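You operate a simulated robot arm through the tools that you are given. There is no shell and no other tool. Be economical: measure what you need, move in short steps, check, and stop when the job is done.

You run a simulated two-armed robot. Do the job below in one go: nothing can be reset, and whatever is moved stays where it is left.

Task
Unplug the history and film bins and stand each plug in its cup.
Fine: each lever to FREE before its plug comes out; never pull a cord tight.

It is judged by the outcome, as a careful person would: the job done as asked, and still so three seconds after it is handed in. It fails if anything else is knocked over, pushed out of place, dropped, spilled or broken.

Robot
Two 7-joint arms with fingered hands on one trunk, on a base that drives. Base frame: it is fixed to the floor where the robot stands at the start and does not move with it; the origin is under the middle of the robot, x ahead of it, y to its left, z up. Lengths are in mm, angles in rad, forces in N, time in s.
The left shoulder is at the start at [132, 125, 888], the right one opposite. With the tool pointing down near the work surface each hand reaches from about 520 to 880 mm from the robot's upright axis, wherever it stands, measured 20 degrees to its own side. Payload 3.6 kg a hand.
The tool frame of a hand sits at the grasp point between the pads (the TCP): z along the fingers, y along the line on which they close. The tips reach 30 mm beyond it. Largest opening 104 mm; the body of the gripper starts 35 mm behind the TCP. The gripper is a hand of 4 fingers: y runs from the thumb to the fingers, the wrist lies at [-15, -104, -178] in the tool frame, and closing takes about 1.5 s.
Orientation is told as [roll, pitch, yaw] about the base's x, y, z axes, in that order, counted from this pose: with the fingers straight down and the wrist toward the robot, the tool's x, y and z point along [0, 1, 0], [1, 0, 0] and [0, 0, -1] of the base frame.

Tools
- The arms move only by the tool nudge_tool. It takes "left_rows", "right_rows" or both (then of equal length, played together; a hand with none holds still); each is a list that holds one entry, the list of rows, each a list of 7 numbers: the shift along the tool's x, y, z in cm, then the turn, a rotation vector about the tool's x, y, z in rad, then the gripper command, from -1 (fully open) to 1 (shut), values between in proportion. In form: [[[x, y, z, rx, ry, rz, jaw], ...]]. A call has 1 to 10 rows; each row shifts and turns the commanded pose from where the row before left it, along the tool's axes as they then stand. Each row takes 0.2 s and may step no farther than 50 mm and 0.15 rad from the row before; otherwise, or with a gripper value out of range, the whole call is refused. A pose out of reach is approached as far as the arm can. The call stops where the force on the tool passes 90 N (or 10 N more than at its start, if that is more) or the arm is blocked; 0.2 s more then pass. Each finger travels about 72 mm/s and halts on what it meets, pressing with about 29 N; the grip force reading is that of the motor and also rises with nothing between the fingers. The clock runs only during rows and for 0.2 s after the last one: add rows that do not move to give the fingers time. The reply holds the time, the measured pose of the TCP, the force on the tool along the base axes, the opening and the grip force, in the units named above and with some noise, with the torque about the TCP (base axes, N m) and any sound that the robot's microphone picked up.
- Cameras (640 x 400 px; columns grow to the right, rows downward): "scene" is now at [265.9, 7.8, 1049.6]; the picture's right is [0.17, -0.99, 0.00], its down [-0.27, -0.05, -0.96] and it looks along [0.95, 0.16, -0.27] (base axes); focal length 214 px, centre (320, 200). "left" rides on the left gripper at [-61, -92, -130] in its tool frame; the picture's right is [-0.81, -0.28, 0.52], its down [0.53, -0.71, 0.46] and it looks along [0.24, 0.64, 0.72] (tool axes); focal length 275 px, centre (320, 200). "right" rides on the right gripper at [61, -92, -130] in its tool frame; the picture's right is [-0.81, 0.28, -0.52], its down [-0.53, -0.71, 0.45] and it looks along [-0.24, 0.64, 0.72] (tool axes); focal length 275 px, centre (320, 200). There is no depth. A picture from a camera that has moved, and an enlarged one, comes with that camera's place and axes in the base frame and with its lens. The place of the scene camera against the robot may be out by one fixed shift of up to 12 mm in any direction.
- grab_frame(camera): a new picture of that camera. The clock stands still meanwhile.
- move_column(by): slides the trunk up (or, below 0, down) by that many mm; the arms and the scene camera ride with it, the base frame stays. It gives what a move gives, with no picture.
- steer(legs): drives the robot by 1 to 6 legs, each [ahead, left, turn to the left] in mm, mm and rad, along the robot's own axes; the way and the turn of a leg run together, so that a leg with both is an arc; at most 1500 mm and 3.142 rad a leg. The arms and the cameras ride along, it lands a little off, and it stops where it bumps. It gives what a move gives.
- preshape(shape, hand): the hand has 4 fingers and takes this shape, open, in about a second: jaw (thumb against the fingers, like two jaws); tri (thumb and two fingers); tip (a fingertip pinch); poke (one finger out to press); point (the index stretched); flat (the hand flat); cup (the hand cupped); fist (a fist). The gripper value then closes the fingers along that shape, each until it touches; the sizes above hold for jaw. It gives what a move gives, with no picture.
- pan_tilt(pan, tilt): turns the head with the scene camera to pan (to the left, within 1.396 rad either way) and tilt (down, from -0.506 to 1.204), counted from straight ahead of the robot. It gives what a move gives.
- inspect(camera, box): a new picture of the part [left, top, right, bottom] of that camera's present view, enlarged. The clock stands still meanwhile.
- sign_off(): hands the job in; it is judged then, once.

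Go step by step. Nothing tells you exact positions but the pictures and the camera data: compare them with the known pose of the tool, close in by small moves and look again before you grip or let go. The budget is 120 turns and 108 pictures, counting those below and the enlarged ones. Unless the task says otherwise, let go and move clear before handing in, and close with one line.

The tools are called by a JSON object that holds its "api" and its "payload". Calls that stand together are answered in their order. nudge_tool: Moves the arms, as the interface text tells. Its arguments: {"type":"object","properties":{"left_rows":{"type":"array"},"right_rows":{"type":"array"}},"required":[]} The other tools are called the same way: move_column (by) slides the trunk up or down; preshape (shape, hand) gives the hand a shape; steer (legs) drives the base; pan_tilt (pan, tilt) turns the head that bears the scene camera; grab_frame (camera) takes a picture; inspect (camera, box) takes an enlarged picture of a part of a camera's view; sign_off () hands the job in.

At the start:

```text
t: 0.0
left_tool_pos: [460.6, 356.7, 1007.8]
left_orientation: [0.0, 0.002, -0.001]
left_wrist_force: [0.0, 0.1, 0.2]
left_wrist_torque: [-0.01, 0.01, -0.02]
left_gripper_width: 103.7
left_finger_force: 0.1
left_shape: jaw
right_tool_pos: [564.2, -56.3, 985.2]
right_orientation: [0.0, -0.002, -0.001]
right_wrist_force: [-0.2, 0.9, 0.3]
right_wrist_torque: [-0.01, 0.03, 0.01]
right_gripper_width: 103.7
right_finger_force: 0.0
right_shape: jaw
trunk travel left (down, up): [-125.0, 411.0]
robot x, y, heading: [1.5, -2.8, -0.002]
head pan, tilt: [0.171, 0.278]
```

scene: 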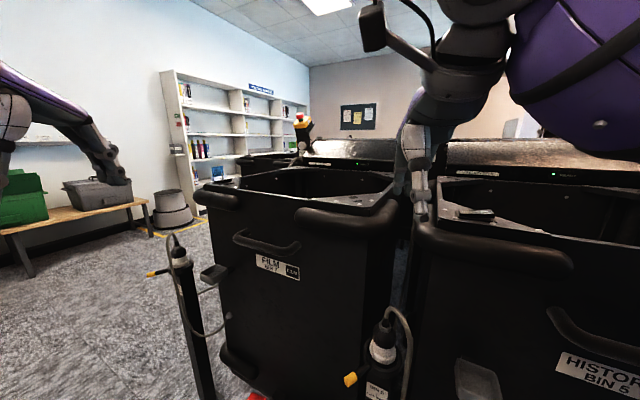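
right: 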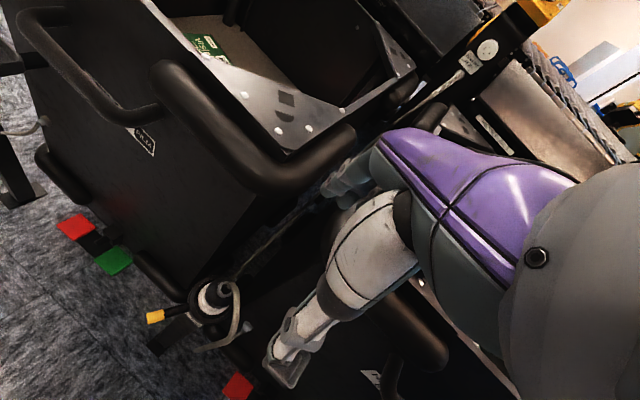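
left: 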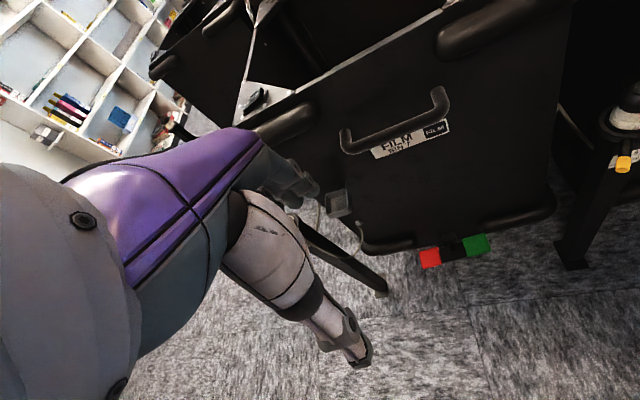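

I see two bins (FILM left, HISTORY right), each with a post carrying a connector with a yellow-tipped lever. I'll look closer before moving.

{"api": "inspect", "payload": {"camera": "scene", "box": [130, 220, 290, 320]}}

{"api": "inspect", "payload": {"camera": "scene", "box": [320, 290, 496, 400]}}

{"api": "pan_tilt", "payload": {"pan": -0.3, "tilt": 0.8}}

{"api": "grab_frame", "payload": {"camera": "scene"}}

```text
4.00 times, centred on (210, 270) of scene
camera zoom: at [265.9, 7.8, 1049.6], right [0.17, -0.99, 0.0], down [-0.27, -0.05, -0.96], along [0.95, 0.16, -0.27], focal length 858 px, centre (760, -80)
```

zoom: 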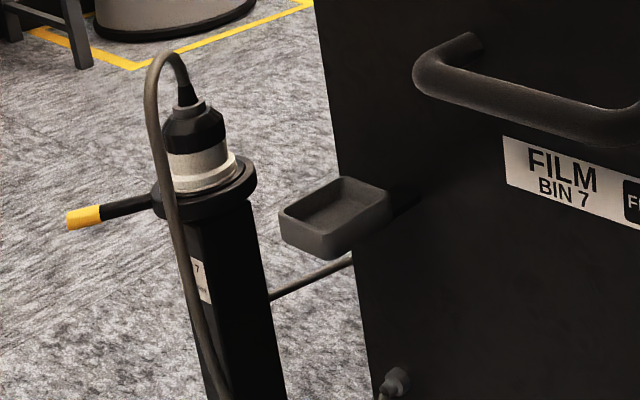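

```text
3.64 times, centred on (408, 345) of scene
camera zoom: at [265.9, 7.8, 1049.6], right [0.17, -0.99, 0.0], down [-0.27, -0.05, -0.96], along [0.95, 0.16, -0.27], focal length 780 px, centre (0, -327)
```

zoom: 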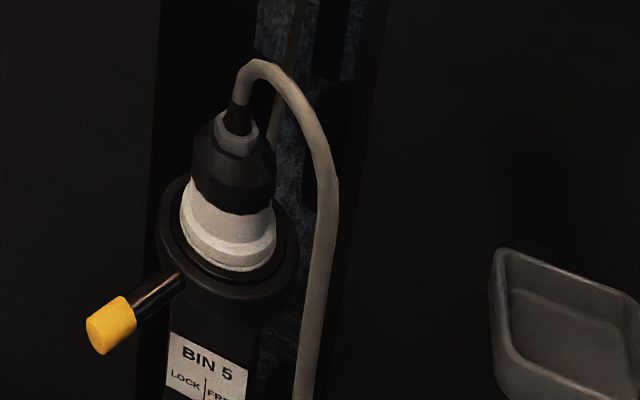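

```text
t: 0.9
left_tool_pos: [459.3, 356.5, 1008.3]
left_orientation: [0.0, 0.001, 0.0]
left_wrist_force: [-0.3, -0.4, 0.3]
left_wrist_torque: [-0.01, 0.01, 0.0]
left_gripper_width: 103.7
left_finger_force: 0.0
left_shape: jaw
right_tool_pos: [564.2, -56.3, 984.9]
right_orientation: [-0.001, -0.002, 0.0]
right_wrist_force: [-0.3, -0.6, 0.7]
right_wrist_torque: [0.03, 0.0, 0.0]
right_gripper_width: 103.7
right_finger_force: 0.0
right_shape: jaw
trunk travel left (down, up): [-125.0, 411.0]
robot x, y, heading: [0.2, -2.7, 0.008]
head pan, tilt: [-0.3, 0.799]
```

```text
102 pictures are left
camera scene: at [251.0, -32.0, 1003.1], right [-0.29, -0.96, 0.0], down [-0.68, 0.21, -0.7], along [0.67, -0.21, -0.72], focal length 214 px, centre (320, 200)
```

scene: 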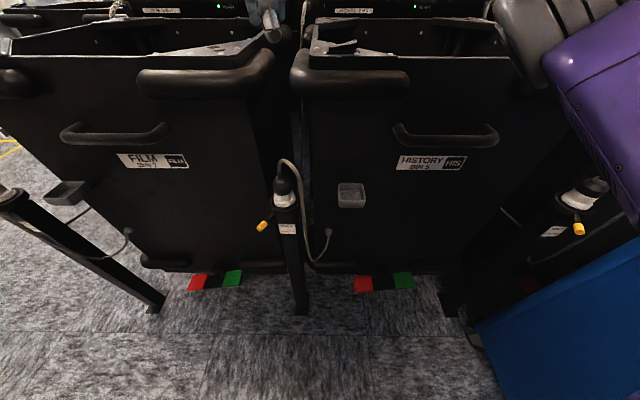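

The middle post (BIN 5) serves HISTORY and the left post (BIN 7) serves FILM. I'll zoom in on each from the current cameras to read labels and triangulate.

{"api": "inspect", "payload": {"camera": "scene", "box": [240, 140, 400, 280]}}

{"api": "inspect", "payload": {"camera": "right", "box": [120, 220, 300, 380]}}

{"api": "pan_tilt", "payload": {"pan": 0.6, "tilt": 0.6}}

{"api": "grab_frame", "payload": {"camera": "scene"}}

```text
2.86 times, centred on (320, 210) of scene
camera zoom: at [251.0, -32.0, 1003.1], right [-0.29, -0.96, 0.0], down [-0.68, 0.21, -0.7], along [0.67, -0.21, -0.72], focal length 613 px, centre (320, 171)
```

zoom: 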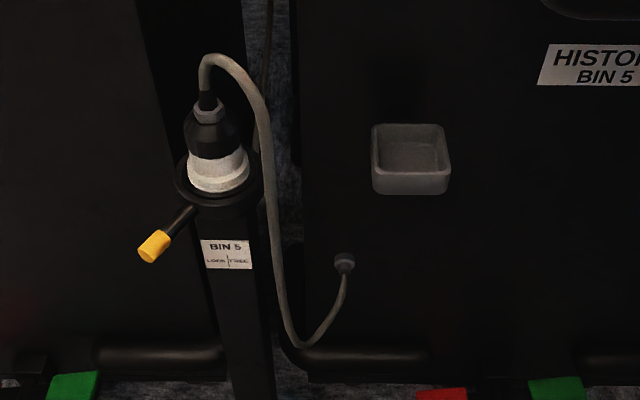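

```text
2.50 times, centred on (210, 300) of right
camera zoom: at [472.3, 5.7, 1115.8], right [0.27, -0.81, 0.52], down [-0.71, -0.53, -0.46], along [0.65, -0.24, -0.72], focal length 688 px, centre (595, -50)
```

zoom: 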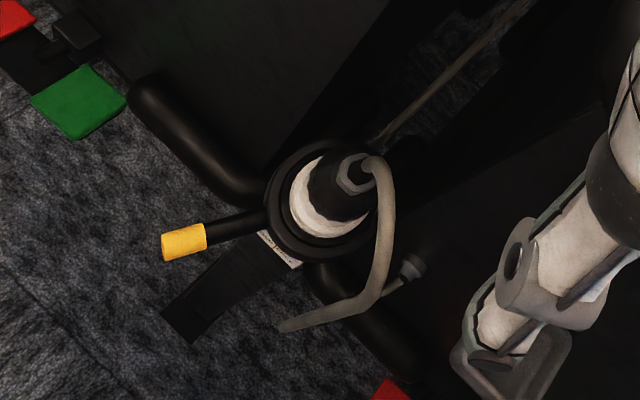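

```text
t: 2.1
left_tool_pos: [460.2, 355.9, 1007.7]
left_orientation: [-0.001, 0.001, 0.001]
left_wrist_force: [-0.4, 0.5, 0.1]
left_wrist_torque: [0.0, 0.01, 0.0]
left_gripper_width: 103.7
left_finger_force: 0.1
left_shape: jaw
right_tool_pos: [563.7, -56.4, 985.7]
right_orientation: [0.0, -0.003, 0.001]
right_wrist_force: [-0.8, 0.4, 0.3]
right_wrist_torque: [0.02, 0.0, -0.02]
right_gripper_width: 103.5
right_finger_force: 0.1
right_shape: jaw
trunk travel left (down, up): [-125.0, 411.0]
robot x, y, heading: [-2.0, 0.7, -0.0]
head pan, tilt: [0.6, 0.6]
```

```text
99 pictures are left
camera scene: at [246.8, 41.7, 1019.9], right [0.56, -0.83, 0.0], down [-0.47, -0.32, -0.82], along [0.68, 0.47, -0.57], focal length 214 px, centre (320, 200)
```

scene: 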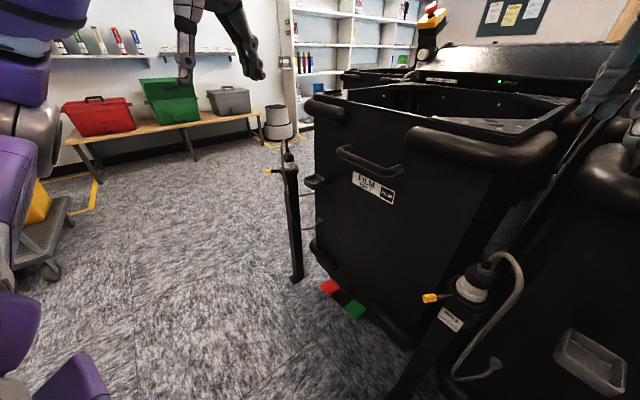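

The bins face is turned about -0.3 rad to me: history plug near (596,-43,718), its lever tip near (543,12,650), its cup near (570,-197,655); film plug about 620 mm to the left along the row. I'll square up to the row and stand off to use the right hand.

{"api": "steer", "payload": {"legs": [[-120, 0, 0], [0, 0, -0.3], [0, 300, 0]]}}

{"api": "pan_tilt", "payload": {"pan": -0.3, "tilt": 0.6}}

{"api": "grab_frame", "payload": {"camera": "scene"}}

{"api": "grab_frame", "payload": {"camera": "right"}}

```text
t: 7.1
left_tool_pos: [514.7, 482.2, 1008.1]
left_orientation: [0.0, -0.001, -0.305]
left_wrist_force: [0.7, 0.9, 0.4]
left_wrist_torque: [0.0, -0.03, 0.0]
left_gripper_width: 103.9
left_finger_force: 0.0
left_shape: jaw
right_tool_pos: [488.0, 57.5, 985.4]
right_orientation: [-0.002, -0.001, -0.304]
right_wrist_force: [-0.5, -0.3, 0.5]
right_wrist_torque: [0.01, 0.01, -0.01]
right_gripper_width: 103.5
right_finger_force: 0.1
right_shape: jaw
trunk travel left (down, up): [-125.0, 411.0]
robot x, y, heading: [-35.7, 278.8, -0.307]
head pan, tilt: [0.6, 0.6]
```

```text
t: 8.3
left_tool_pos: [513.2, 481.8, 1007.6]
left_orientation: [0.001, 0.0, -0.305]
left_wrist_force: [0.1, 0.7, 0.5]
left_wrist_torque: [0.01, -0.02, -0.03]
left_gripper_width: 103.9
left_finger_force: 0.0
left_shape: jaw
right_tool_pos: [488.5, 56.9, 984.7]
right_orientation: [0.0, -0.002, -0.306]
right_wrist_force: [-0.7, -0.2, 1.0]
right_wrist_torque: [0.02, 0.0, 0.01]
right_gripper_width: 103.6
right_finger_force: 0.0
right_shape: jaw
trunk travel left (down, up): [-125.0, 411.0]
robot x, y, heading: [-33.2, 282.2, -0.304]
head pan, tilt: [-0.3, 0.6]
```

```text
98 pictures are left
camera scene: at [206.3, 170.1, 1020.0], right [-0.57, -0.82, 0.0], down [-0.46, 0.32, -0.83], along [0.68, -0.47, -0.56], focal length 214 px, centre (320, 200)
```

scene: 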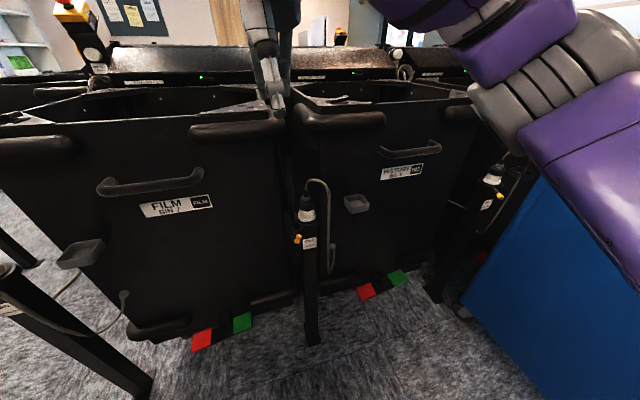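

```text
97 pictures are left
camera right: at [419.7, 144.1, 1115.8], right [0.02, -0.86, 0.52], down [-0.84, -0.29, -0.46], along [0.54, -0.43, -0.72], focal length 275 px, centre (320, 200)
```

right: 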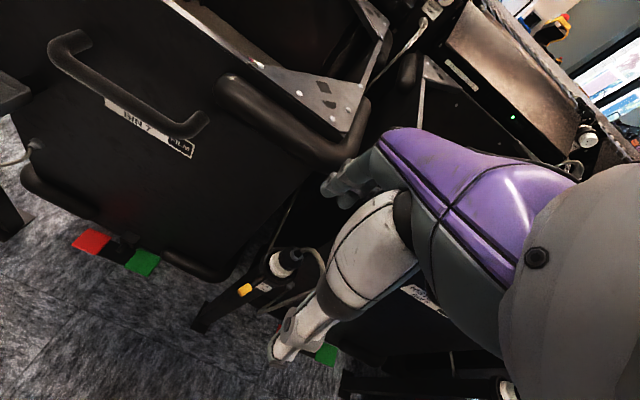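

Robot now faces the row. I'll turn the right hand so it points forward and slightly down with its closing line level, starting by pulling it back.

{"api": "nudge_tool", "payload": {"right_rows": [[[0, -4, 0, 0, 0, 0, -1], [0, -3, 0, 0, 0, -0.1428, -1], [0, 0, 0, 0, 0, -0.1428, -1], [0, 0, 0, 0, 0, -0.1428, -1], [0, 0, 0, 0, 0, -0.1428, -1], [0, 0, 0, 0, 0, -0.1428, -1], [0, 0, 0, 0, 0, -0.1428, -1], [0, 0, 0, 0, 0, -0.1428, -1], [0, 0, 0, 0, 0, -0.1428, -1], [0, 0, 0, 0, 0, -0.1428, -1]]]}}

{"api": "nudge_tool", "payload": {"right_rows": [[[0, 0, 0, 0, 0, -0.1428, -1], [0, 0, 0, 0, 0, -0.1428, -1], [0, 0, 0, 0, -0.137, 0, -1], [0, 0, 0, 0, -0.137, 0, -1], [0, 0, 0, 0, -0.137, 0, -1], [0, 0, 0, 0, -0.137, 0, -1], [0, 0, 0, 0, -0.137, 0, -1], [0, 0, 0, 0, -0.137, 0, -1], [0, 0, 0, 0, -0.137, 0, -1], [0, 0, 0, 0, 0, 0, -1]]]}}

{"api": "grab_frame", "payload": {"camera": "right"}}

{"api": "grab_frame", "payload": {"camera": "scene"}}

```text
t: 10.5
left_tool_pos: [514.3, 482.4, 1008.0]
left_orientation: [0.001, 0.001, -0.306]
left_wrist_force: [0.1, -0.6, 0.6]
left_wrist_torque: [0.0, -0.02, -0.03]
left_gripper_width: 103.8
left_finger_force: 0.1
left_shape: jaw
right_tool_pos: [421.2, 78.5, 985.3]
right_orientation: [-0.003, 0.001, 0.984]
right_wrist_force: [0.0, 0.2, 0.4]
right_wrist_torque: [0.0, 0.02, 0.0]
right_gripper_width: 103.6
right_finger_force: 0.0
right_shape: jaw
trunk travel left (down, up): [-125.0, 411.0]
robot x, y, heading: [-31.4, 277.2, -0.307]
head pan, tilt: [-0.3, 0.6]
```

```text
t: 12.7
left_tool_pos: [513.8, 482.3, 1008.6]
left_orientation: [0.001, 0.002, -0.306]
left_wrist_force: [0.4, -0.4, -0.6]
left_wrist_torque: [0.02, 0.0, 0.0]
left_gripper_width: 103.5
left_finger_force: 0.1
left_shape: jaw
right_tool_pos: [422.6, 78.8, 983.5]
right_orientation: [-0.961, 0.001, 1.266]
right_wrist_force: [0.1, -0.5, 0.3]
right_wrist_torque: [-0.02, -0.01, -0.01]
right_gripper_width: 103.5
right_finger_force: 0.1
right_shape: jaw
trunk travel left (down, up): [-125.0, 411.0]
robot x, y, heading: [-29.5, 276.5, -0.305]
head pan, tilt: [-0.3, 0.6]
```

```text
96 pictures are left
camera right: at [258.9, 34.8, 1009.3], right [0.12, 0.25, 0.96], down [0.43, -0.88, 0.18], along [0.89, 0.39, -0.21], focal length 275 px, centre (320, 200)
```

right: 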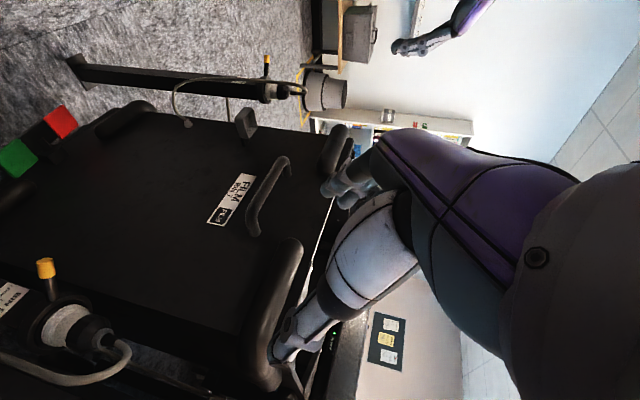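

```text
95 pictures are left
camera scene: at [206.2, 170.1, 1020.0], right [-0.57, -0.82, 0.0], down [-0.46, 0.32, -0.83], along [0.68, -0.47, -0.56], focal length 214 px, centre (320, 200)
```

scene: 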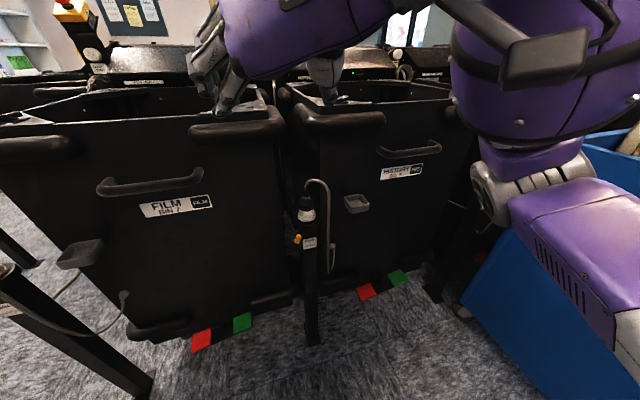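

Both plugs are visible from the wrist camera now. I'll zoom for triangulation.

{"api": "inspect", "payload": {"camera": "right", "box": [0, 240, 160, 400]}}

{"api": "inspect", "payload": {"camera": "scene", "box": [270, 165, 390, 285]}}

{"api": "inspect", "payload": {"camera": "right", "box": [160, 40, 320, 140]}}

```text
2.50 times, centred on (80, 320) of right
camera zoom: at [258.9, 34.8, 1009.3], right [0.12, 0.25, 0.96], down [0.43, -0.88, 0.18], along [0.89, 0.39, -0.21], focal length 688 px, centre (920, -100)
```

zoom: 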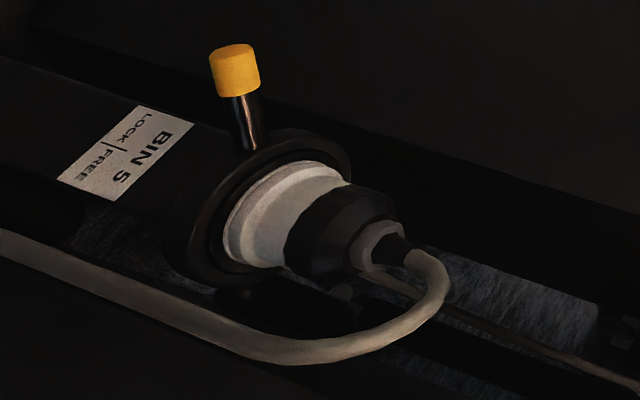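

```text
3.33 times, centred on (330, 225) of scene
camera zoom: at [206.2, 170.1, 1020.0], right [-0.57, -0.82, 0.0], down [-0.46, 0.32, -0.83], along [0.68, -0.47, -0.56], focal length 715 px, centre (287, 117)
```

zoom: 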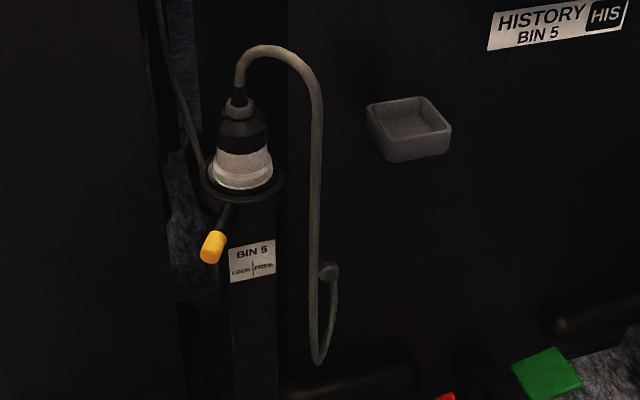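

```text
4.00 times, centred on (240, 90) of right
camera zoom: at [258.9, 34.8, 1009.3], right [0.12, 0.25, 0.96], down [0.43, -0.88, 0.18], along [0.89, 0.39, -0.21], focal length 1101 px, centre (640, 640)
```

zoom: 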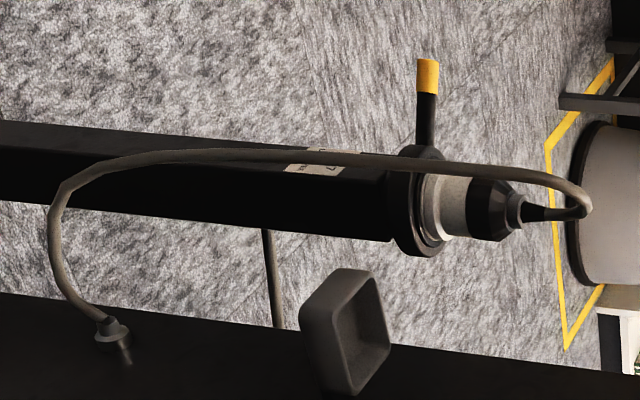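

Plug axis is about (596,-45), nut top z≈718, collar top z≈662, lever tip (541,12,650). I'll shut the right hand and bring it down in front-left of the history lever, well clear.

{"api": "nudge_tool", "payload": {"right_rows": [[[2.73, 0.05, 3.24, 0, 0, 0, 1], [2.73, 0.05, 3.24, 0, 0, 0, 1], [2.73, 0.05, 3.24, 0, 0, 0, 1], [2.73, 0.05, 3.24, 0, 0, 0, 1], [2.73, 0.05, 3.24, 0, 0, 0, 1], [2.73, 0.05, 3.24, 0, 0, 0, 1], [2.73, 0.05, 3.24, 0, 0, 0, 1], [2.73, 0.05, 3.24, 0, 0, 0, 1], [0, 0, 0, 0, 0, 0, 1]]]}}

{"api": "grab_frame", "payload": {"camera": "right"}}

{"api": "inspect", "payload": {"camera": "scene", "box": [240, 145, 400, 285]}}

```text
t: 14.7
left_tool_pos: [514.9, 481.3, 1007.7]
left_orientation: [0.0, 0.002, -0.306]
left_wrist_force: [0.3, -0.6, -1.2]
left_wrist_torque: [-0.01, 0.01, -0.01]
left_gripper_width: 103.8
left_finger_force: 0.0
left_shape: jaw
right_tool_pos: [507.1, 57.4, 657.5]
right_orientation: [-0.961, 0.0, 1.266]
right_wrist_force: [0.7, -0.4, 0.2]
right_wrist_torque: [-0.01, 0.04, -0.02]
right_gripper_width: 0.3
right_finger_force: 28.7
right_shape: jaw
trunk travel left (down, up): [-125.0, 411.0]
robot x, y, heading: [-30.0, 284.7, -0.306]
head pan, tilt: [-0.3, 0.6]
```

```text
91 pictures are left
camera right: at [343.6, 13.6, 682.0], right [0.12, 0.25, 0.96], down [0.43, -0.88, 0.18], along [0.89, 0.39, -0.22], focal length 275 px, centre (320, 200)
```

right: 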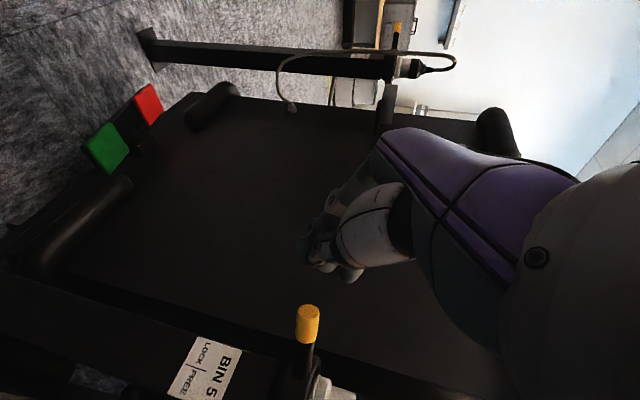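

```text
2.86 times, centred on (320, 215) of scene
camera zoom: at [206.2, 170.1, 1020.0], right [-0.57, -0.82, 0.0], down [-0.46, 0.32, -0.83], along [0.68, -0.47, -0.56], focal length 613 px, centre (320, 157)
```

zoom: 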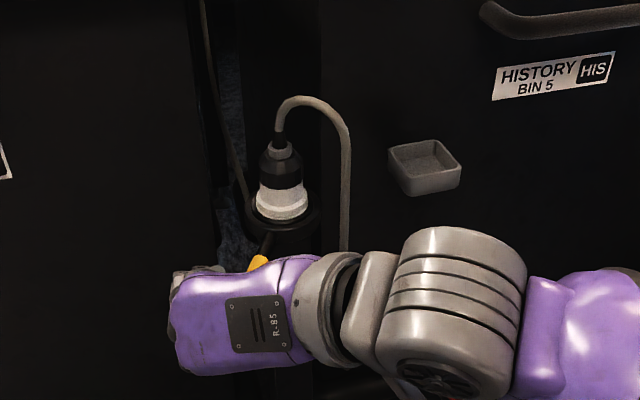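

Lever tip confirmed near (541,12,649). I'll move the closed fingers to the lever's left and begin sweeping it gently to the right.

{"api": "nudge_tool", "payload": {"right_rows": [[[-1.19, 0.05, 2.44, 0, 0, 0, 1], [-1.19, 0.05, 2.44, 0, 0, 0, 1], [-0.2, -1.1, 0.28, 0, 0, 0, 1], [-0.2, -1.1, 0.28, 0, 0, 0, 1], [0.29, -0.7, -0.41, 0, 0, 0, 1], [0.29, -0.7, -0.41, 0, 0, 0, 1]]]}}

{"api": "grab_frame", "payload": {"camera": "right"}}

```text
t: 16.1
left_tool_pos: [513.8, 482.3, 1007.0]
left_orientation: [0.001, -0.001, -0.305]
left_wrist_force: [0.1, 0.2, 0.1]
left_wrist_torque: [-0.01, 0.04, 0.0]
left_gripper_width: 103.9
left_finger_force: 0.0
left_shape: jaw
right_tool_pos: [543.5, 7.7, 649.2]
right_orientation: [-0.961, 0.002, 1.264]
right_wrist_force: [0.1, 0.2, 0.3]
right_wrist_torque: [-0.02, 0.01, 0.02]
right_gripper_width: 0.0
right_finger_force: 28.8
right_shape: jaw
trunk travel left (down, up): [-125.0, 411.0]
robot x, y, heading: [-33.6, 281.9, -0.306]
head pan, tilt: [-0.3, 0.6]
```

```text
89 pictures are left
camera right: at [381.7, -36.6, 674.4], right [0.12, 0.25, 0.96], down [0.43, -0.88, 0.18], along [0.89, 0.39, -0.22], focal length 275 px, centre (320, 200)
```

right: 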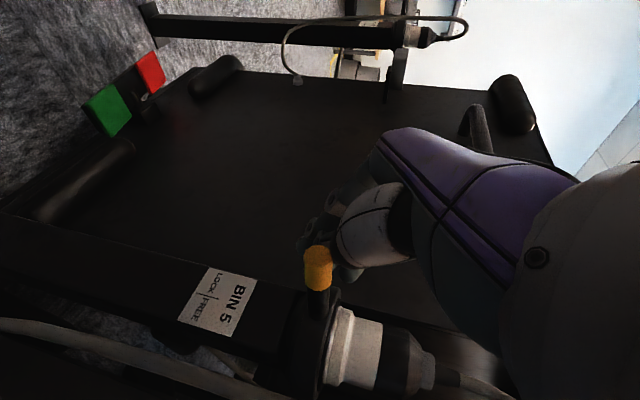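

The lever is swinging freely. I'll continue the sweep to the right.

{"api": "nudge_tool", "payload": {"right_rows": [[[0.2, -0.9, -0.29, 0, 0, 0, 1], [0.2, -0.9, -0.29, 0, 0, 0, 1], [0.06, -0.95, -0.08, 0, 0, 0, 1], [0.06, -0.95, -0.08, 0, 0, 0, 1], [-0.09, -0.97, 0.12, 0, 0, 0, 1], [-0.09, -0.97, 0.12, 0, 0, 0, 1]]]}}

{"api": "grab_frame", "payload": {"camera": "right"}}

{"api": "inspect", "payload": {"camera": "scene", "box": [260, 165, 380, 265]}}

```text
t: 17.5
left_tool_pos: [513.4, 483.3, 1009.3]
left_orientation: [-0.001, 0.001, -0.305]
left_wrist_force: [0.9, -0.2, 0.3]
left_wrist_torque: [-0.01, 0.02, -0.02]
left_gripper_width: 103.6
left_finger_force: 0.0
left_shape: jaw
right_tool_pos: [521.5, -41.2, 648.8]
right_orientation: [-0.96, -0.002, 1.271]
right_wrist_force: [-1.8, 14.1, -0.8]
right_wrist_torque: [0.0, -0.01, 0.41]
right_gripper_width: 0.0
right_finger_force: 29.5
right_shape: jaw
trunk travel left (down, up): [-125.0, 411.0]
robot x, y, heading: [-31.6, 281.1, -0.301]
head pan, tilt: [-0.3, 0.6]
```

```text
88 pictures are left
camera right: at [358.6, -85.6, 674.2], right [0.12, 0.25, 0.96], down [0.44, -0.88, 0.17], along [0.89, 0.4, -0.21], focal length 275 px, centre (320, 200)
```

right: 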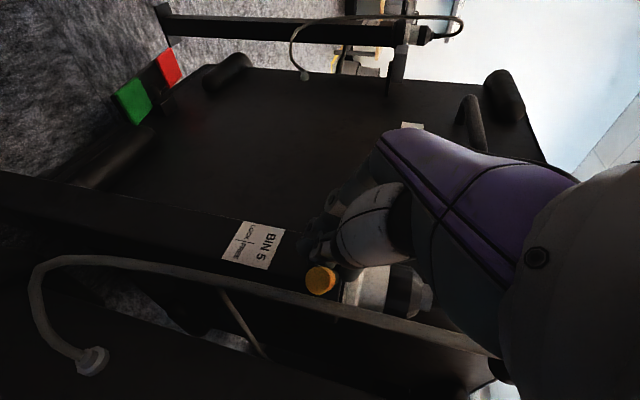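

```text
4.00 times, centred on (320, 215) of scene
camera zoom: at [206.2, 171.5, 1020.1], right [-0.57, -0.82, 0.0], down [-0.46, 0.32, -0.83], along [0.68, -0.47, -0.56], focal length 858 px, centre (320, 140)
```

zoom: 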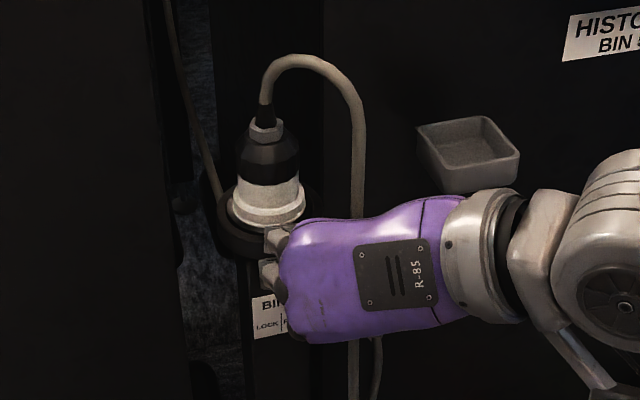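

Some resistance now (14 N). I'll push a few mm more to see whether it is against its end stop.

{"api": "nudge_tool", "payload": {"right_rows": [[[-0.06, -0.4, 0.08, 0, 0, 0, 1], [-0.06, -0.4, 0.08, 0, 0, 0, 1]]]}}

{"api": "inspect", "payload": {"camera": "right", "box": [200, 200, 440, 350]}}

```text
t: 18.1
left_tool_pos: [512.7, 484.9, 1007.2]
left_orientation: [-0.002, 0.0, -0.305]
left_wrist_force: [0.0, 0.6, -0.2]
left_wrist_torque: [0.0, 0.01, -0.03]
left_gripper_width: 103.6
left_finger_force: 0.1
left_shape: jaw
right_tool_pos: [519.6, -47.3, 649.9]
right_orientation: [-0.957, -0.003, 1.272]
right_wrist_force: [-5.5, 31.7, -1.8]
right_wrist_torque: [0.08, 0.0, 0.93]
right_gripper_width: 0.0
right_finger_force: 28.8
right_shape: jaw
trunk travel left (down, up): [-125.0, 411.0]
robot x, y, heading: [-31.9, 279.3, -0.305]
head pan, tilt: [-0.3, 0.6]
```

```text
2.67 times, centred on (320, 275) of right
camera zoom: at [357.5, -91.7, 674.3], right [0.12, 0.25, 0.96], down [0.44, -0.88, 0.17], along [0.89, 0.4, -0.21], focal length 734 px, centre (320, 0)
```

zoom: 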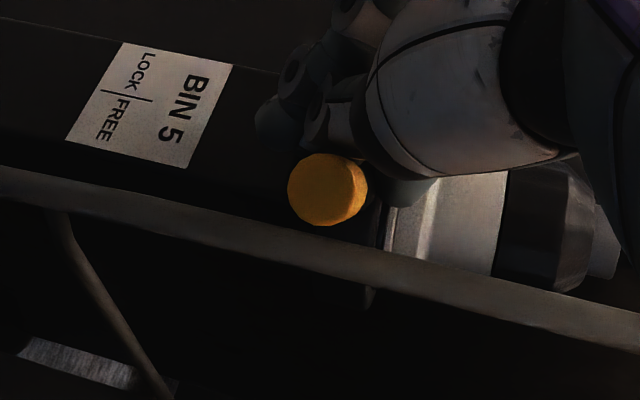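

The lever sits at its stop, symmetric to LOCK, under FREE. I'll back the hand off left and toward the robot, then open it for a side grasp.

{"api": "nudge_tool", "payload": {"right_rows": [[[0, 1.0, 0, 0, 0, 0, 1], [0, 1.5, -2, 0, 0, 0, 1], [0, 0, -4, 0, 0, 0, 1], [0, -1.0, -4, 0, 0, 0, 0.5], [0, 0, 0, 0, 0, 0, 0.0], [0, 0, 0, 0, 0, 0, -0.2], [0, 0, 0, 0, 0, 0, -0.2]]]}}

{"api": "grab_frame", "payload": {"camera": "right"}}

{"api": "inspect", "payload": {"camera": "scene", "box": [260, 165, 400, 285]}}

```text
t: 19.7
left_tool_pos: [514.1, 482.4, 1007.0]
left_orientation: [-0.001, -0.001, -0.304]
left_wrist_force: [0.7, 0.1, -0.6]
left_wrist_torque: [0.01, -0.05, -0.01]
left_gripper_width: 103.8
left_finger_force: 0.0
left_shape: jaw
right_tool_pos: [446.7, -14.3, 705.8]
right_orientation: [-0.96, -0.001, 1.264]
right_wrist_force: [0.7, 0.1, 0.4]
right_wrist_torque: [0.01, -0.02, 0.0]
right_gripper_width: 62.1
right_finger_force: 0.1
right_shape: jaw
trunk travel left (down, up): [-125.0, 411.0]
robot x, y, heading: [-32.1, 280.2, -0.303]
head pan, tilt: [-0.3, 0.6]
```

```text
85 pictures are left
camera right: at [284.4, -57.8, 731.6], right [0.12, 0.25, 0.96], down [0.43, -0.88, 0.18], along [0.89, 0.39, -0.22], focal length 275 px, centre (320, 200)
```

right: 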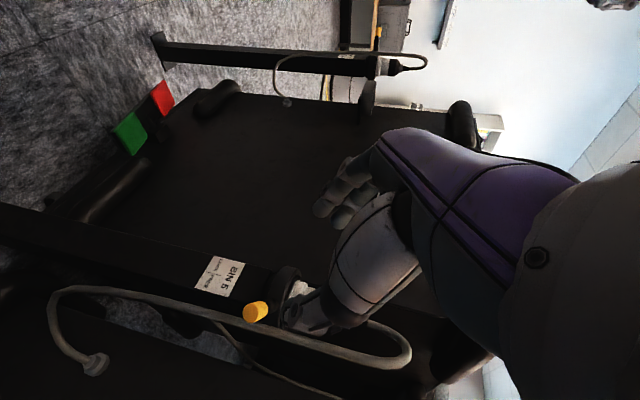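

```text
3.33 times, centred on (330, 225) of scene
camera zoom: at [206.2, 170.1, 1020.0], right [-0.57, -0.82, 0.0], down [-0.46, 0.32, -0.83], along [0.68, -0.47, -0.56], focal length 715 px, centre (287, 117)
```

zoom: 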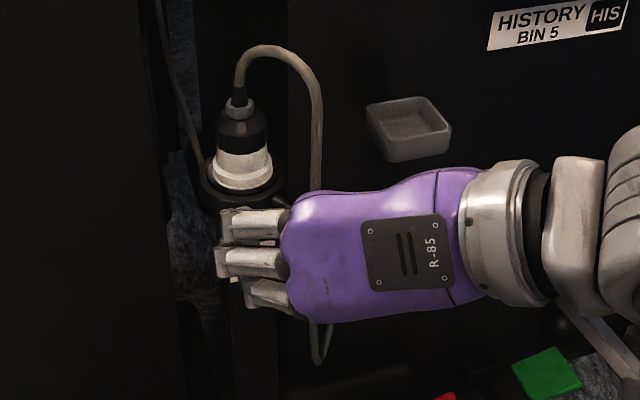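

The lever stayed at FREE. The hand has three fingers on the left and a thumb on the right, so I'll level it out to clear the collar and align it with the plug.

{"api": "nudge_tool", "payload": {"right_rows": [[[0, 0.4, 0, 0, -0.122, 0, -0.05], [0, 0.4, 0, 0, -0.122, 0, -0.05], [0, 0.4, 0, 0, -0.122, 0, -0.05], [0, 0.4, 0, 0, -0.122, 0, -0.05], [0, 0.4, 0, 0, -0.122, 0, -0.05], [0.6, 0, 4, 0, 0, 0, -0.05], [0, 0, 0, 0, 0, 0, -0.05]]]}}

{"api": "grab_frame", "payload": {"camera": "right"}}

{"api": "inspect", "payload": {"camera": "scene", "box": [260, 165, 400, 285]}}

```text
t: 21.3
left_tool_pos: [513.2, 483.1, 1007.7]
left_orientation: [0.001, 0.0, -0.304]
left_wrist_force: [0.3, 1.4, 0.2]
left_wrist_torque: [0.0, 0.01, 0.01]
left_gripper_width: 103.8
left_finger_force: 0.1
left_shape: jaw
right_tool_pos: [491.4, -5.6, 700.5]
right_orientation: [-1.57, 0.001, 1.267]
right_wrist_force: [0.5, 0.3, 0.3]
right_wrist_torque: [-0.01, -0.04, 0.03]
right_gripper_width: 54.9
right_finger_force: 0.1
right_shape: jaw
trunk travel left (down, up): [-125.0, 411.0]
robot x, y, heading: [-36.6, 280.8, -0.306]
head pan, tilt: [-0.3, 0.6]
```

```text
83 pictures are left
camera right: at [339.7, -54.2, 640.2], right [-0.41, 0.42, 0.81], down [0.22, -0.82, 0.53], along [0.89, 0.4, 0.24], focal length 275 px, centre (320, 200)
```

right: 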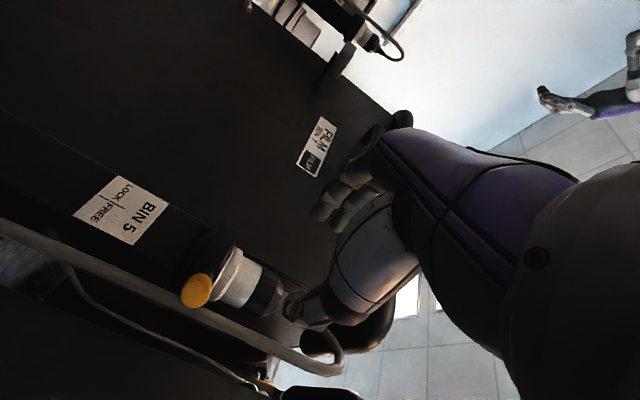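

```text
3.33 times, centred on (330, 225) of scene
camera zoom: at [206.1, 170.1, 1020.0], right [-0.57, -0.82, 0.0], down [-0.46, 0.32, -0.83], along [0.68, -0.47, -0.56], focal length 715 px, centre (287, 117)
```

zoom: 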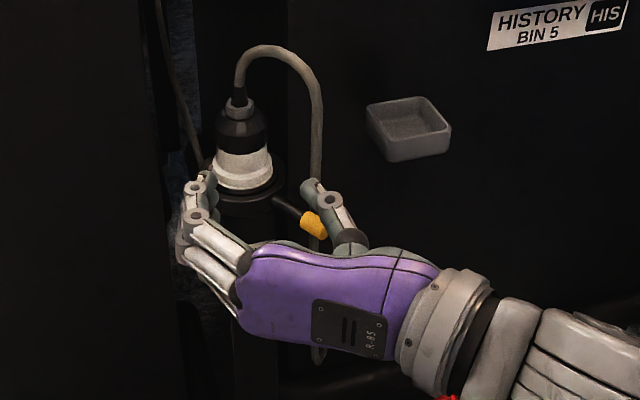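

Aligned: TCP is 112 mm short of the plug axis. I'll advance 65 mm and look where the thumb is relative to the cord.

{"api": "nudge_tool", "payload": {"right_rows": [[[0.1, -0.1, 2.2, 0, 0, 0, -0.05], [0.1, -0.1, 2.2, 0, 0, 0, -0.05], [0, 0, 2.1, 0, 0, 0, -0.05]]]}}

{"api": "inspect", "payload": {"camera": "right", "box": [160, 180, 400, 380]}}

{"api": "inspect", "payload": {"camera": "scene", "box": [260, 165, 380, 265]}}

```text
t: 22.1
left_tool_pos: [514.7, 482.4, 1009.1]
left_orientation: [-0.001, -0.001, -0.306]
left_wrist_force: [0.8, 0.9, -0.1]
left_wrist_torque: [0.03, 0.04, 0.02]
left_gripper_width: 103.6
left_finger_force: 0.0
left_shape: jaw
right_tool_pos: [551.9, -27.9, 697.4]
right_orientation: [-1.571, -0.001, 1.267]
right_wrist_force: [-0.5, -0.3, 0.1]
right_wrist_torque: [0.0, 0.0, -0.03]
right_gripper_width: 54.7
right_finger_force: 0.1
right_shape: jaw
trunk travel left (down, up): [-125.0, 411.0]
robot x, y, heading: [-28.8, 281.3, -0.304]
head pan, tilt: [-0.3, 0.6]
```

```text
2.00 times, centred on (280, 280) of right
camera zoom: at [400.2, -75.4, 637.0], right [-0.41, 0.42, 0.81], down [0.22, -0.82, 0.53], along [0.89, 0.4, 0.24], focal length 551 px, centre (400, 40)
```

zoom: 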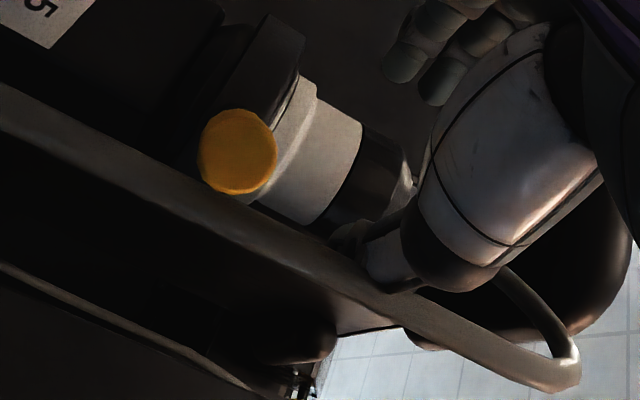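

```text
4.00 times, centred on (320, 215) of scene
camera zoom: at [206.3, 170.1, 1019.9], right [-0.57, -0.82, 0.0], down [-0.46, 0.32, -0.82], along [0.68, -0.47, -0.57], focal length 858 px, centre (320, 140)
```

zoom: 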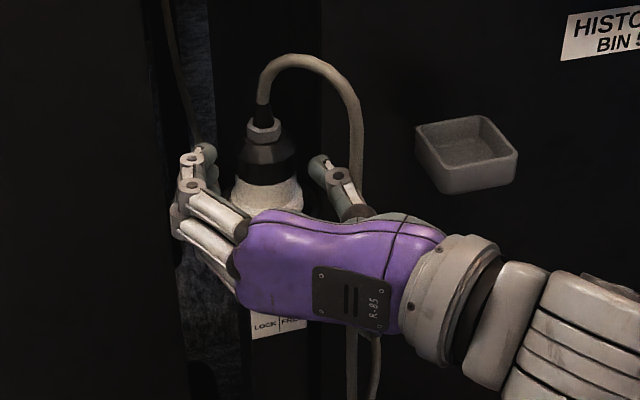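

The thumb is passing neatly between plug and cord. I'll advance the rest and check before closing.

{"api": "nudge_tool", "payload": {"right_rows": [[[0, 0, 2.0, 0, 0, 0, -0.05], [0, 0, 1.9, 0, 0, 0, -0.05]]]}}

{"api": "inspect", "payload": {"camera": "right", "box": [160, 180, 400, 380]}}

{"api": "inspect", "payload": {"camera": "scene", "box": [260, 165, 380, 265]}}

```text
t: 22.7
left_tool_pos: [513.4, 482.0, 1007.7]
left_orientation: [0.0, -0.001, -0.307]
left_wrist_force: [-0.5, 0.8, -0.2]
left_wrist_torque: [-0.01, -0.01, -0.01]
left_gripper_width: 103.9
left_finger_force: 0.0
left_shape: jaw
right_tool_pos: [589.5, -40.4, 696.4]
right_orientation: [-1.571, -0.001, 1.265]
right_wrist_force: [0.3, 0.8, 0.6]
right_wrist_torque: [0.01, 0.0, -0.01]
right_gripper_width: 54.9
right_finger_force: 0.0
right_shape: jaw
trunk travel left (down, up): [-125.0, 411.0]
robot x, y, heading: [-30.2, 280.8, -0.305]
head pan, tilt: [-0.3, 0.6]
```

```text
2.00 times, centred on (280, 280) of right
camera zoom: at [437.4, -87.8, 637.1], right [-0.41, 0.42, 0.81], down [0.22, -0.82, 0.53], along [0.89, 0.4, 0.24], focal length 551 px, centre (400, 40)
```

zoom: 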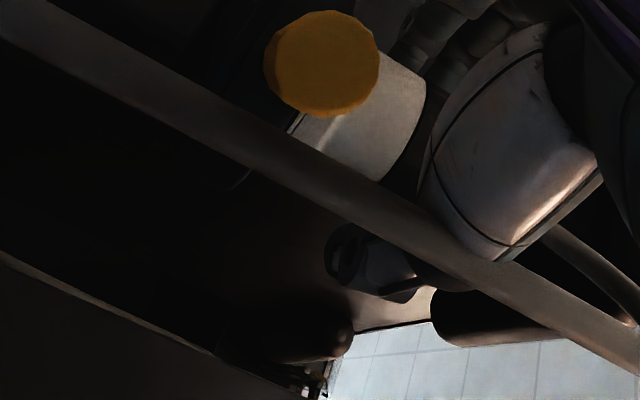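

```text
4.00 times, centred on (320, 215) of scene
camera zoom: at [206.3, 170.1, 1019.9], right [-0.57, -0.82, 0.0], down [-0.46, 0.32, -0.83], along [0.68, -0.47, -0.57], focal length 858 px, centre (320, 140)
```

zoom: 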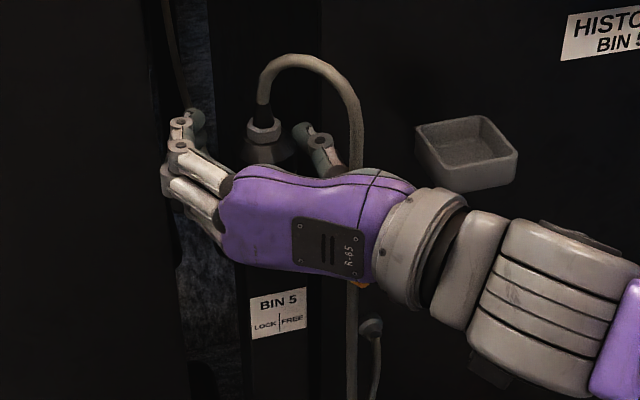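

Plug is between thumb and fingers, no contact. Closing now.

{"api": "nudge_tool", "payload": {"right_rows": [[[0, 0, 0, 0, 0, 0, 0.2], [0, 0, 0, 0, 0, 0, 0.5], [0, 0, 0, 0, 0, 0, 1], [0, 0, 0, 0, 0, 0, 1], [0, 0, 0, 0, 0, 0, 1]]]}}

{"api": "inspect", "payload": {"camera": "scene", "box": [260, 165, 380, 265]}}

```text
t: 23.9
left_tool_pos: [512.6, 482.2, 1008.2]
left_orientation: [-0.001, 0.0, -0.305]
left_wrist_force: [0.0, -0.3, 0.5]
left_wrist_torque: [-0.01, 0.02, 0.0]
left_gripper_width: 103.7
left_finger_force: 0.0
left_shape: jaw
right_tool_pos: [587.8, -40.1, 696.8]
right_orientation: [-1.57, 0.001, 1.265]
right_wrist_force: [0.2, 0.8, 2.5]
right_wrist_torque: [0.09, 0.0, 0.04]
right_gripper_width: 21.9
right_finger_force: 29.3
right_shape: jaw
trunk travel left (down, up): [-125.0, 411.0]
robot x, y, heading: [-34.4, 278.6, -0.308]
head pan, tilt: [-0.3, 0.6]
heard: snap
```

```text
4.00 times, centred on (320, 215) of scene
camera zoom: at [206.1, 170.2, 1020.0], right [-0.57, -0.82, 0.0], down [-0.46, 0.32, -0.83], along [0.68, -0.47, -0.56], focal length 858 px, centre (320, 140)
```

zoom: 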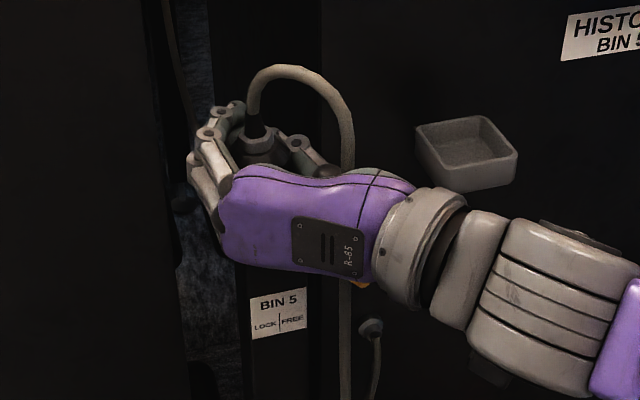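

A snap sounded and the width is 21.9 mm, smaller than the plug body; I'll look closer before lifting.

{"api": "inspect", "payload": {"camera": "scene", "box": [290, 175, 350, 220]}}

{"api": "inspect", "payload": {"camera": "right", "box": [220, 160, 400, 300]}}

```text
8.89 times, centred on (320, 198) of scene
camera zoom: at [206.1, 170.2, 1020.0], right [-0.57, -0.82, 0.0], down [-0.46, 0.32, -0.83], along [0.68, -0.47, -0.56], focal length 1906 px, centre (320, 222)
```

zoom: 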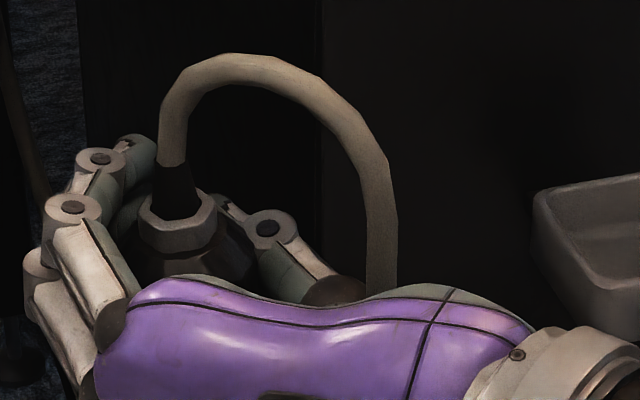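

```text
2.86 times, centred on (310, 230) of right
camera zoom: at [437.3, -87.4, 637.7], right [-0.41, 0.42, 0.81], down [0.22, -0.82, 0.53], along [0.88, 0.4, 0.24], focal length 786 px, centre (349, 114)
```

zoom: 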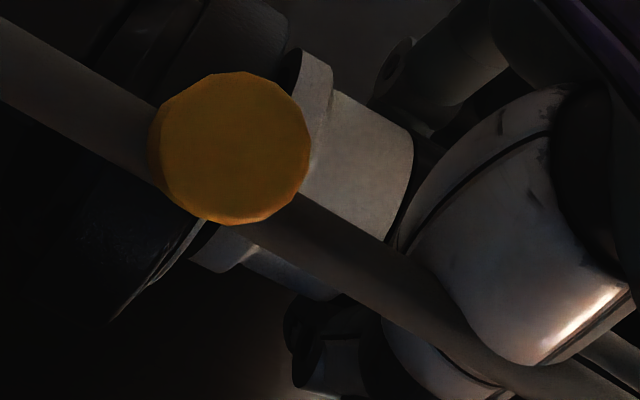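

The fingers wrap behind the plug and hold it; the plug seems to have unseated. I'll lift a little and check.

{"api": "nudge_tool", "payload": {"right_rows": [[[-0.7, 0, 0, 0, 0, 0, 1], [-0.8, 0, 0, 0, 0, 0, 1]]]}}

{"api": "grab_frame", "payload": {"camera": "right"}}

{"api": "inspect", "payload": {"camera": "scene", "box": [260, 145, 380, 245]}}

```text
t: 24.5
left_tool_pos: [512.7, 482.3, 1007.2]
left_orientation: [-0.001, -0.001, -0.305]
left_wrist_force: [-0.3, 0.3, 0.4]
left_wrist_torque: [-0.05, 0.01, 0.02]
left_gripper_width: 103.8
left_finger_force: 0.2
left_shape: jaw
right_tool_pos: [590.0, -40.5, 712.5]
right_orientation: [-1.568, 0.0, 1.262]
right_wrist_force: [0.0, 0.2, -0.5]
right_wrist_torque: [-0.02, 0.04, 0.01]
right_gripper_width: 22.0
right_finger_force: 29.1
right_shape: jaw
trunk travel left (down, up): [-125.0, 411.0]
robot x, y, heading: [-33.4, 280.1, -0.308]
head pan, tilt: [-0.3, 0.6]
```

```text
74 pictures are left
camera right: at [437.9, -88.3, 652.4], right [-0.41, 0.42, 0.81], down [0.22, -0.82, 0.53], along [0.89, 0.4, 0.24], focal length 275 px, centre (320, 200)
```

right: 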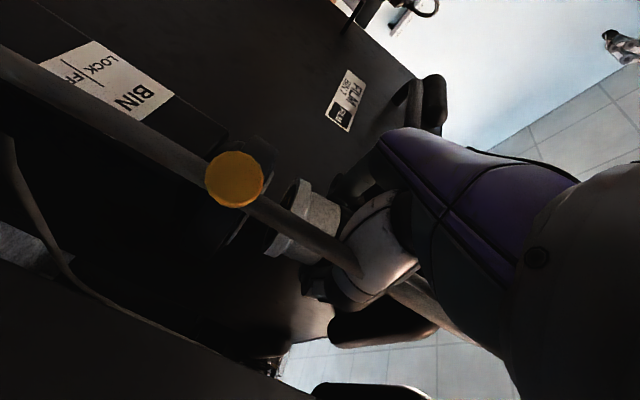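

```text
4.00 times, centred on (320, 195) of scene
camera zoom: at [206.3, 170.0, 1019.9], right [-0.57, -0.82, 0.0], down [-0.46, 0.32, -0.83], along [0.68, -0.47, -0.56], focal length 858 px, centre (320, 220)
```

zoom: 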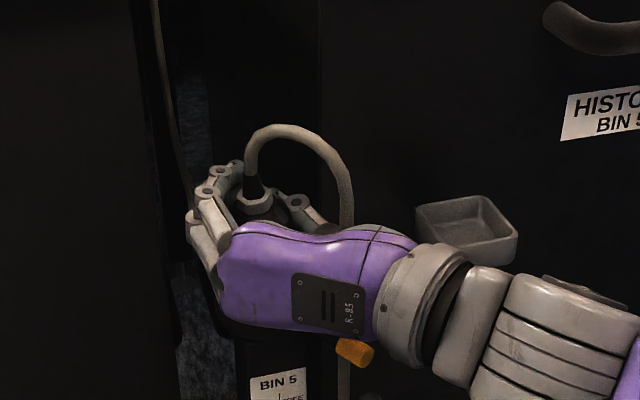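

The plug came out freely with no pull on the cord. I'll lift it clear and look right to check the arm's room on the way to the history cup.

{"api": "nudge_tool", "payload": {"right_rows": [[[-1.5, 0, 0, 0, 0, 0, 1], [-1.5, 0, 0, 0, 0, 0, 1], [-1.5, 0, 0, 0, 0, 0, 1], [0, 0, 0, 0, 0, 0, 1]]]}}

{"api": "pan_tilt", "payload": {"pan": -0.7, "tilt": 0.7}}

{"api": "grab_frame", "payload": {"camera": "scene"}}

{"api": "grab_frame", "payload": {"camera": "right"}}

```text
t: 25.5
left_tool_pos: [512.8, 481.9, 1008.1]
left_orientation: [0.0, 0.0, -0.306]
left_wrist_force: [1.0, 0.4, 0.2]
left_wrist_torque: [-0.02, -0.01, -0.02]
left_gripper_width: 103.5
left_finger_force: 0.1
left_shape: jaw
right_tool_pos: [590.2, -41.1, 759.1]
right_orientation: [-1.57, 0.0, 1.263]
right_wrist_force: [0.0, 1.0, -0.2]
right_wrist_torque: [-0.02, 0.0, -0.01]
right_gripper_width: 21.6
right_finger_force: 28.4
right_shape: jaw
trunk travel left (down, up): [-125.0, 411.0]
robot x, y, heading: [-32.8, 282.2, -0.307]
head pan, tilt: [-0.3, 0.6]
```

```text
t: 26.4
left_tool_pos: [512.9, 482.1, 1006.9]
left_orientation: [0.0, 0.0, -0.307]
left_wrist_force: [-0.1, 0.2, -0.4]
left_wrist_torque: [0.07, 0.01, 0.0]
left_gripper_width: 103.8
left_finger_force: 0.0
left_shape: jaw
right_tool_pos: [589.9, -39.9, 759.0]
right_orientation: [-1.572, 0.0, 1.263]
right_wrist_force: [-0.2, 0.6, -1.4]
right_wrist_torque: [0.02, -0.02, 0.0]
right_gripper_width: 21.8
right_finger_force: 29.2
right_shape: jaw
trunk travel left (down, up): [-125.0, 411.0]
robot x, y, heading: [-33.9, 282.2, -0.305]
head pan, tilt: [-0.7, 0.7]
```

```text
72 pictures are left
camera scene: at [179.2, 148.7, 1011.3], right [-0.84, -0.54, 0.0], down [-0.35, 0.54, -0.77], along [0.41, -0.65, -0.64], focal length 214 px, centre (320, 200)
```

scene: 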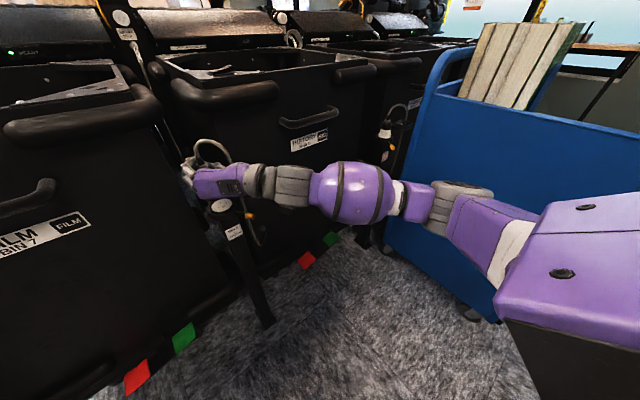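

```text
71 pictures are left
camera right: at [438.3, -87.4, 698.1], right [-0.41, 0.42, 0.81], down [0.22, -0.82, 0.53], along [0.89, 0.4, 0.24], focal length 275 px, centre (320, 200)
```

right: 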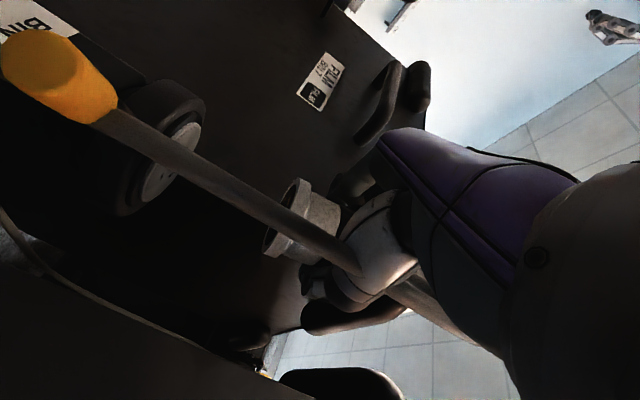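

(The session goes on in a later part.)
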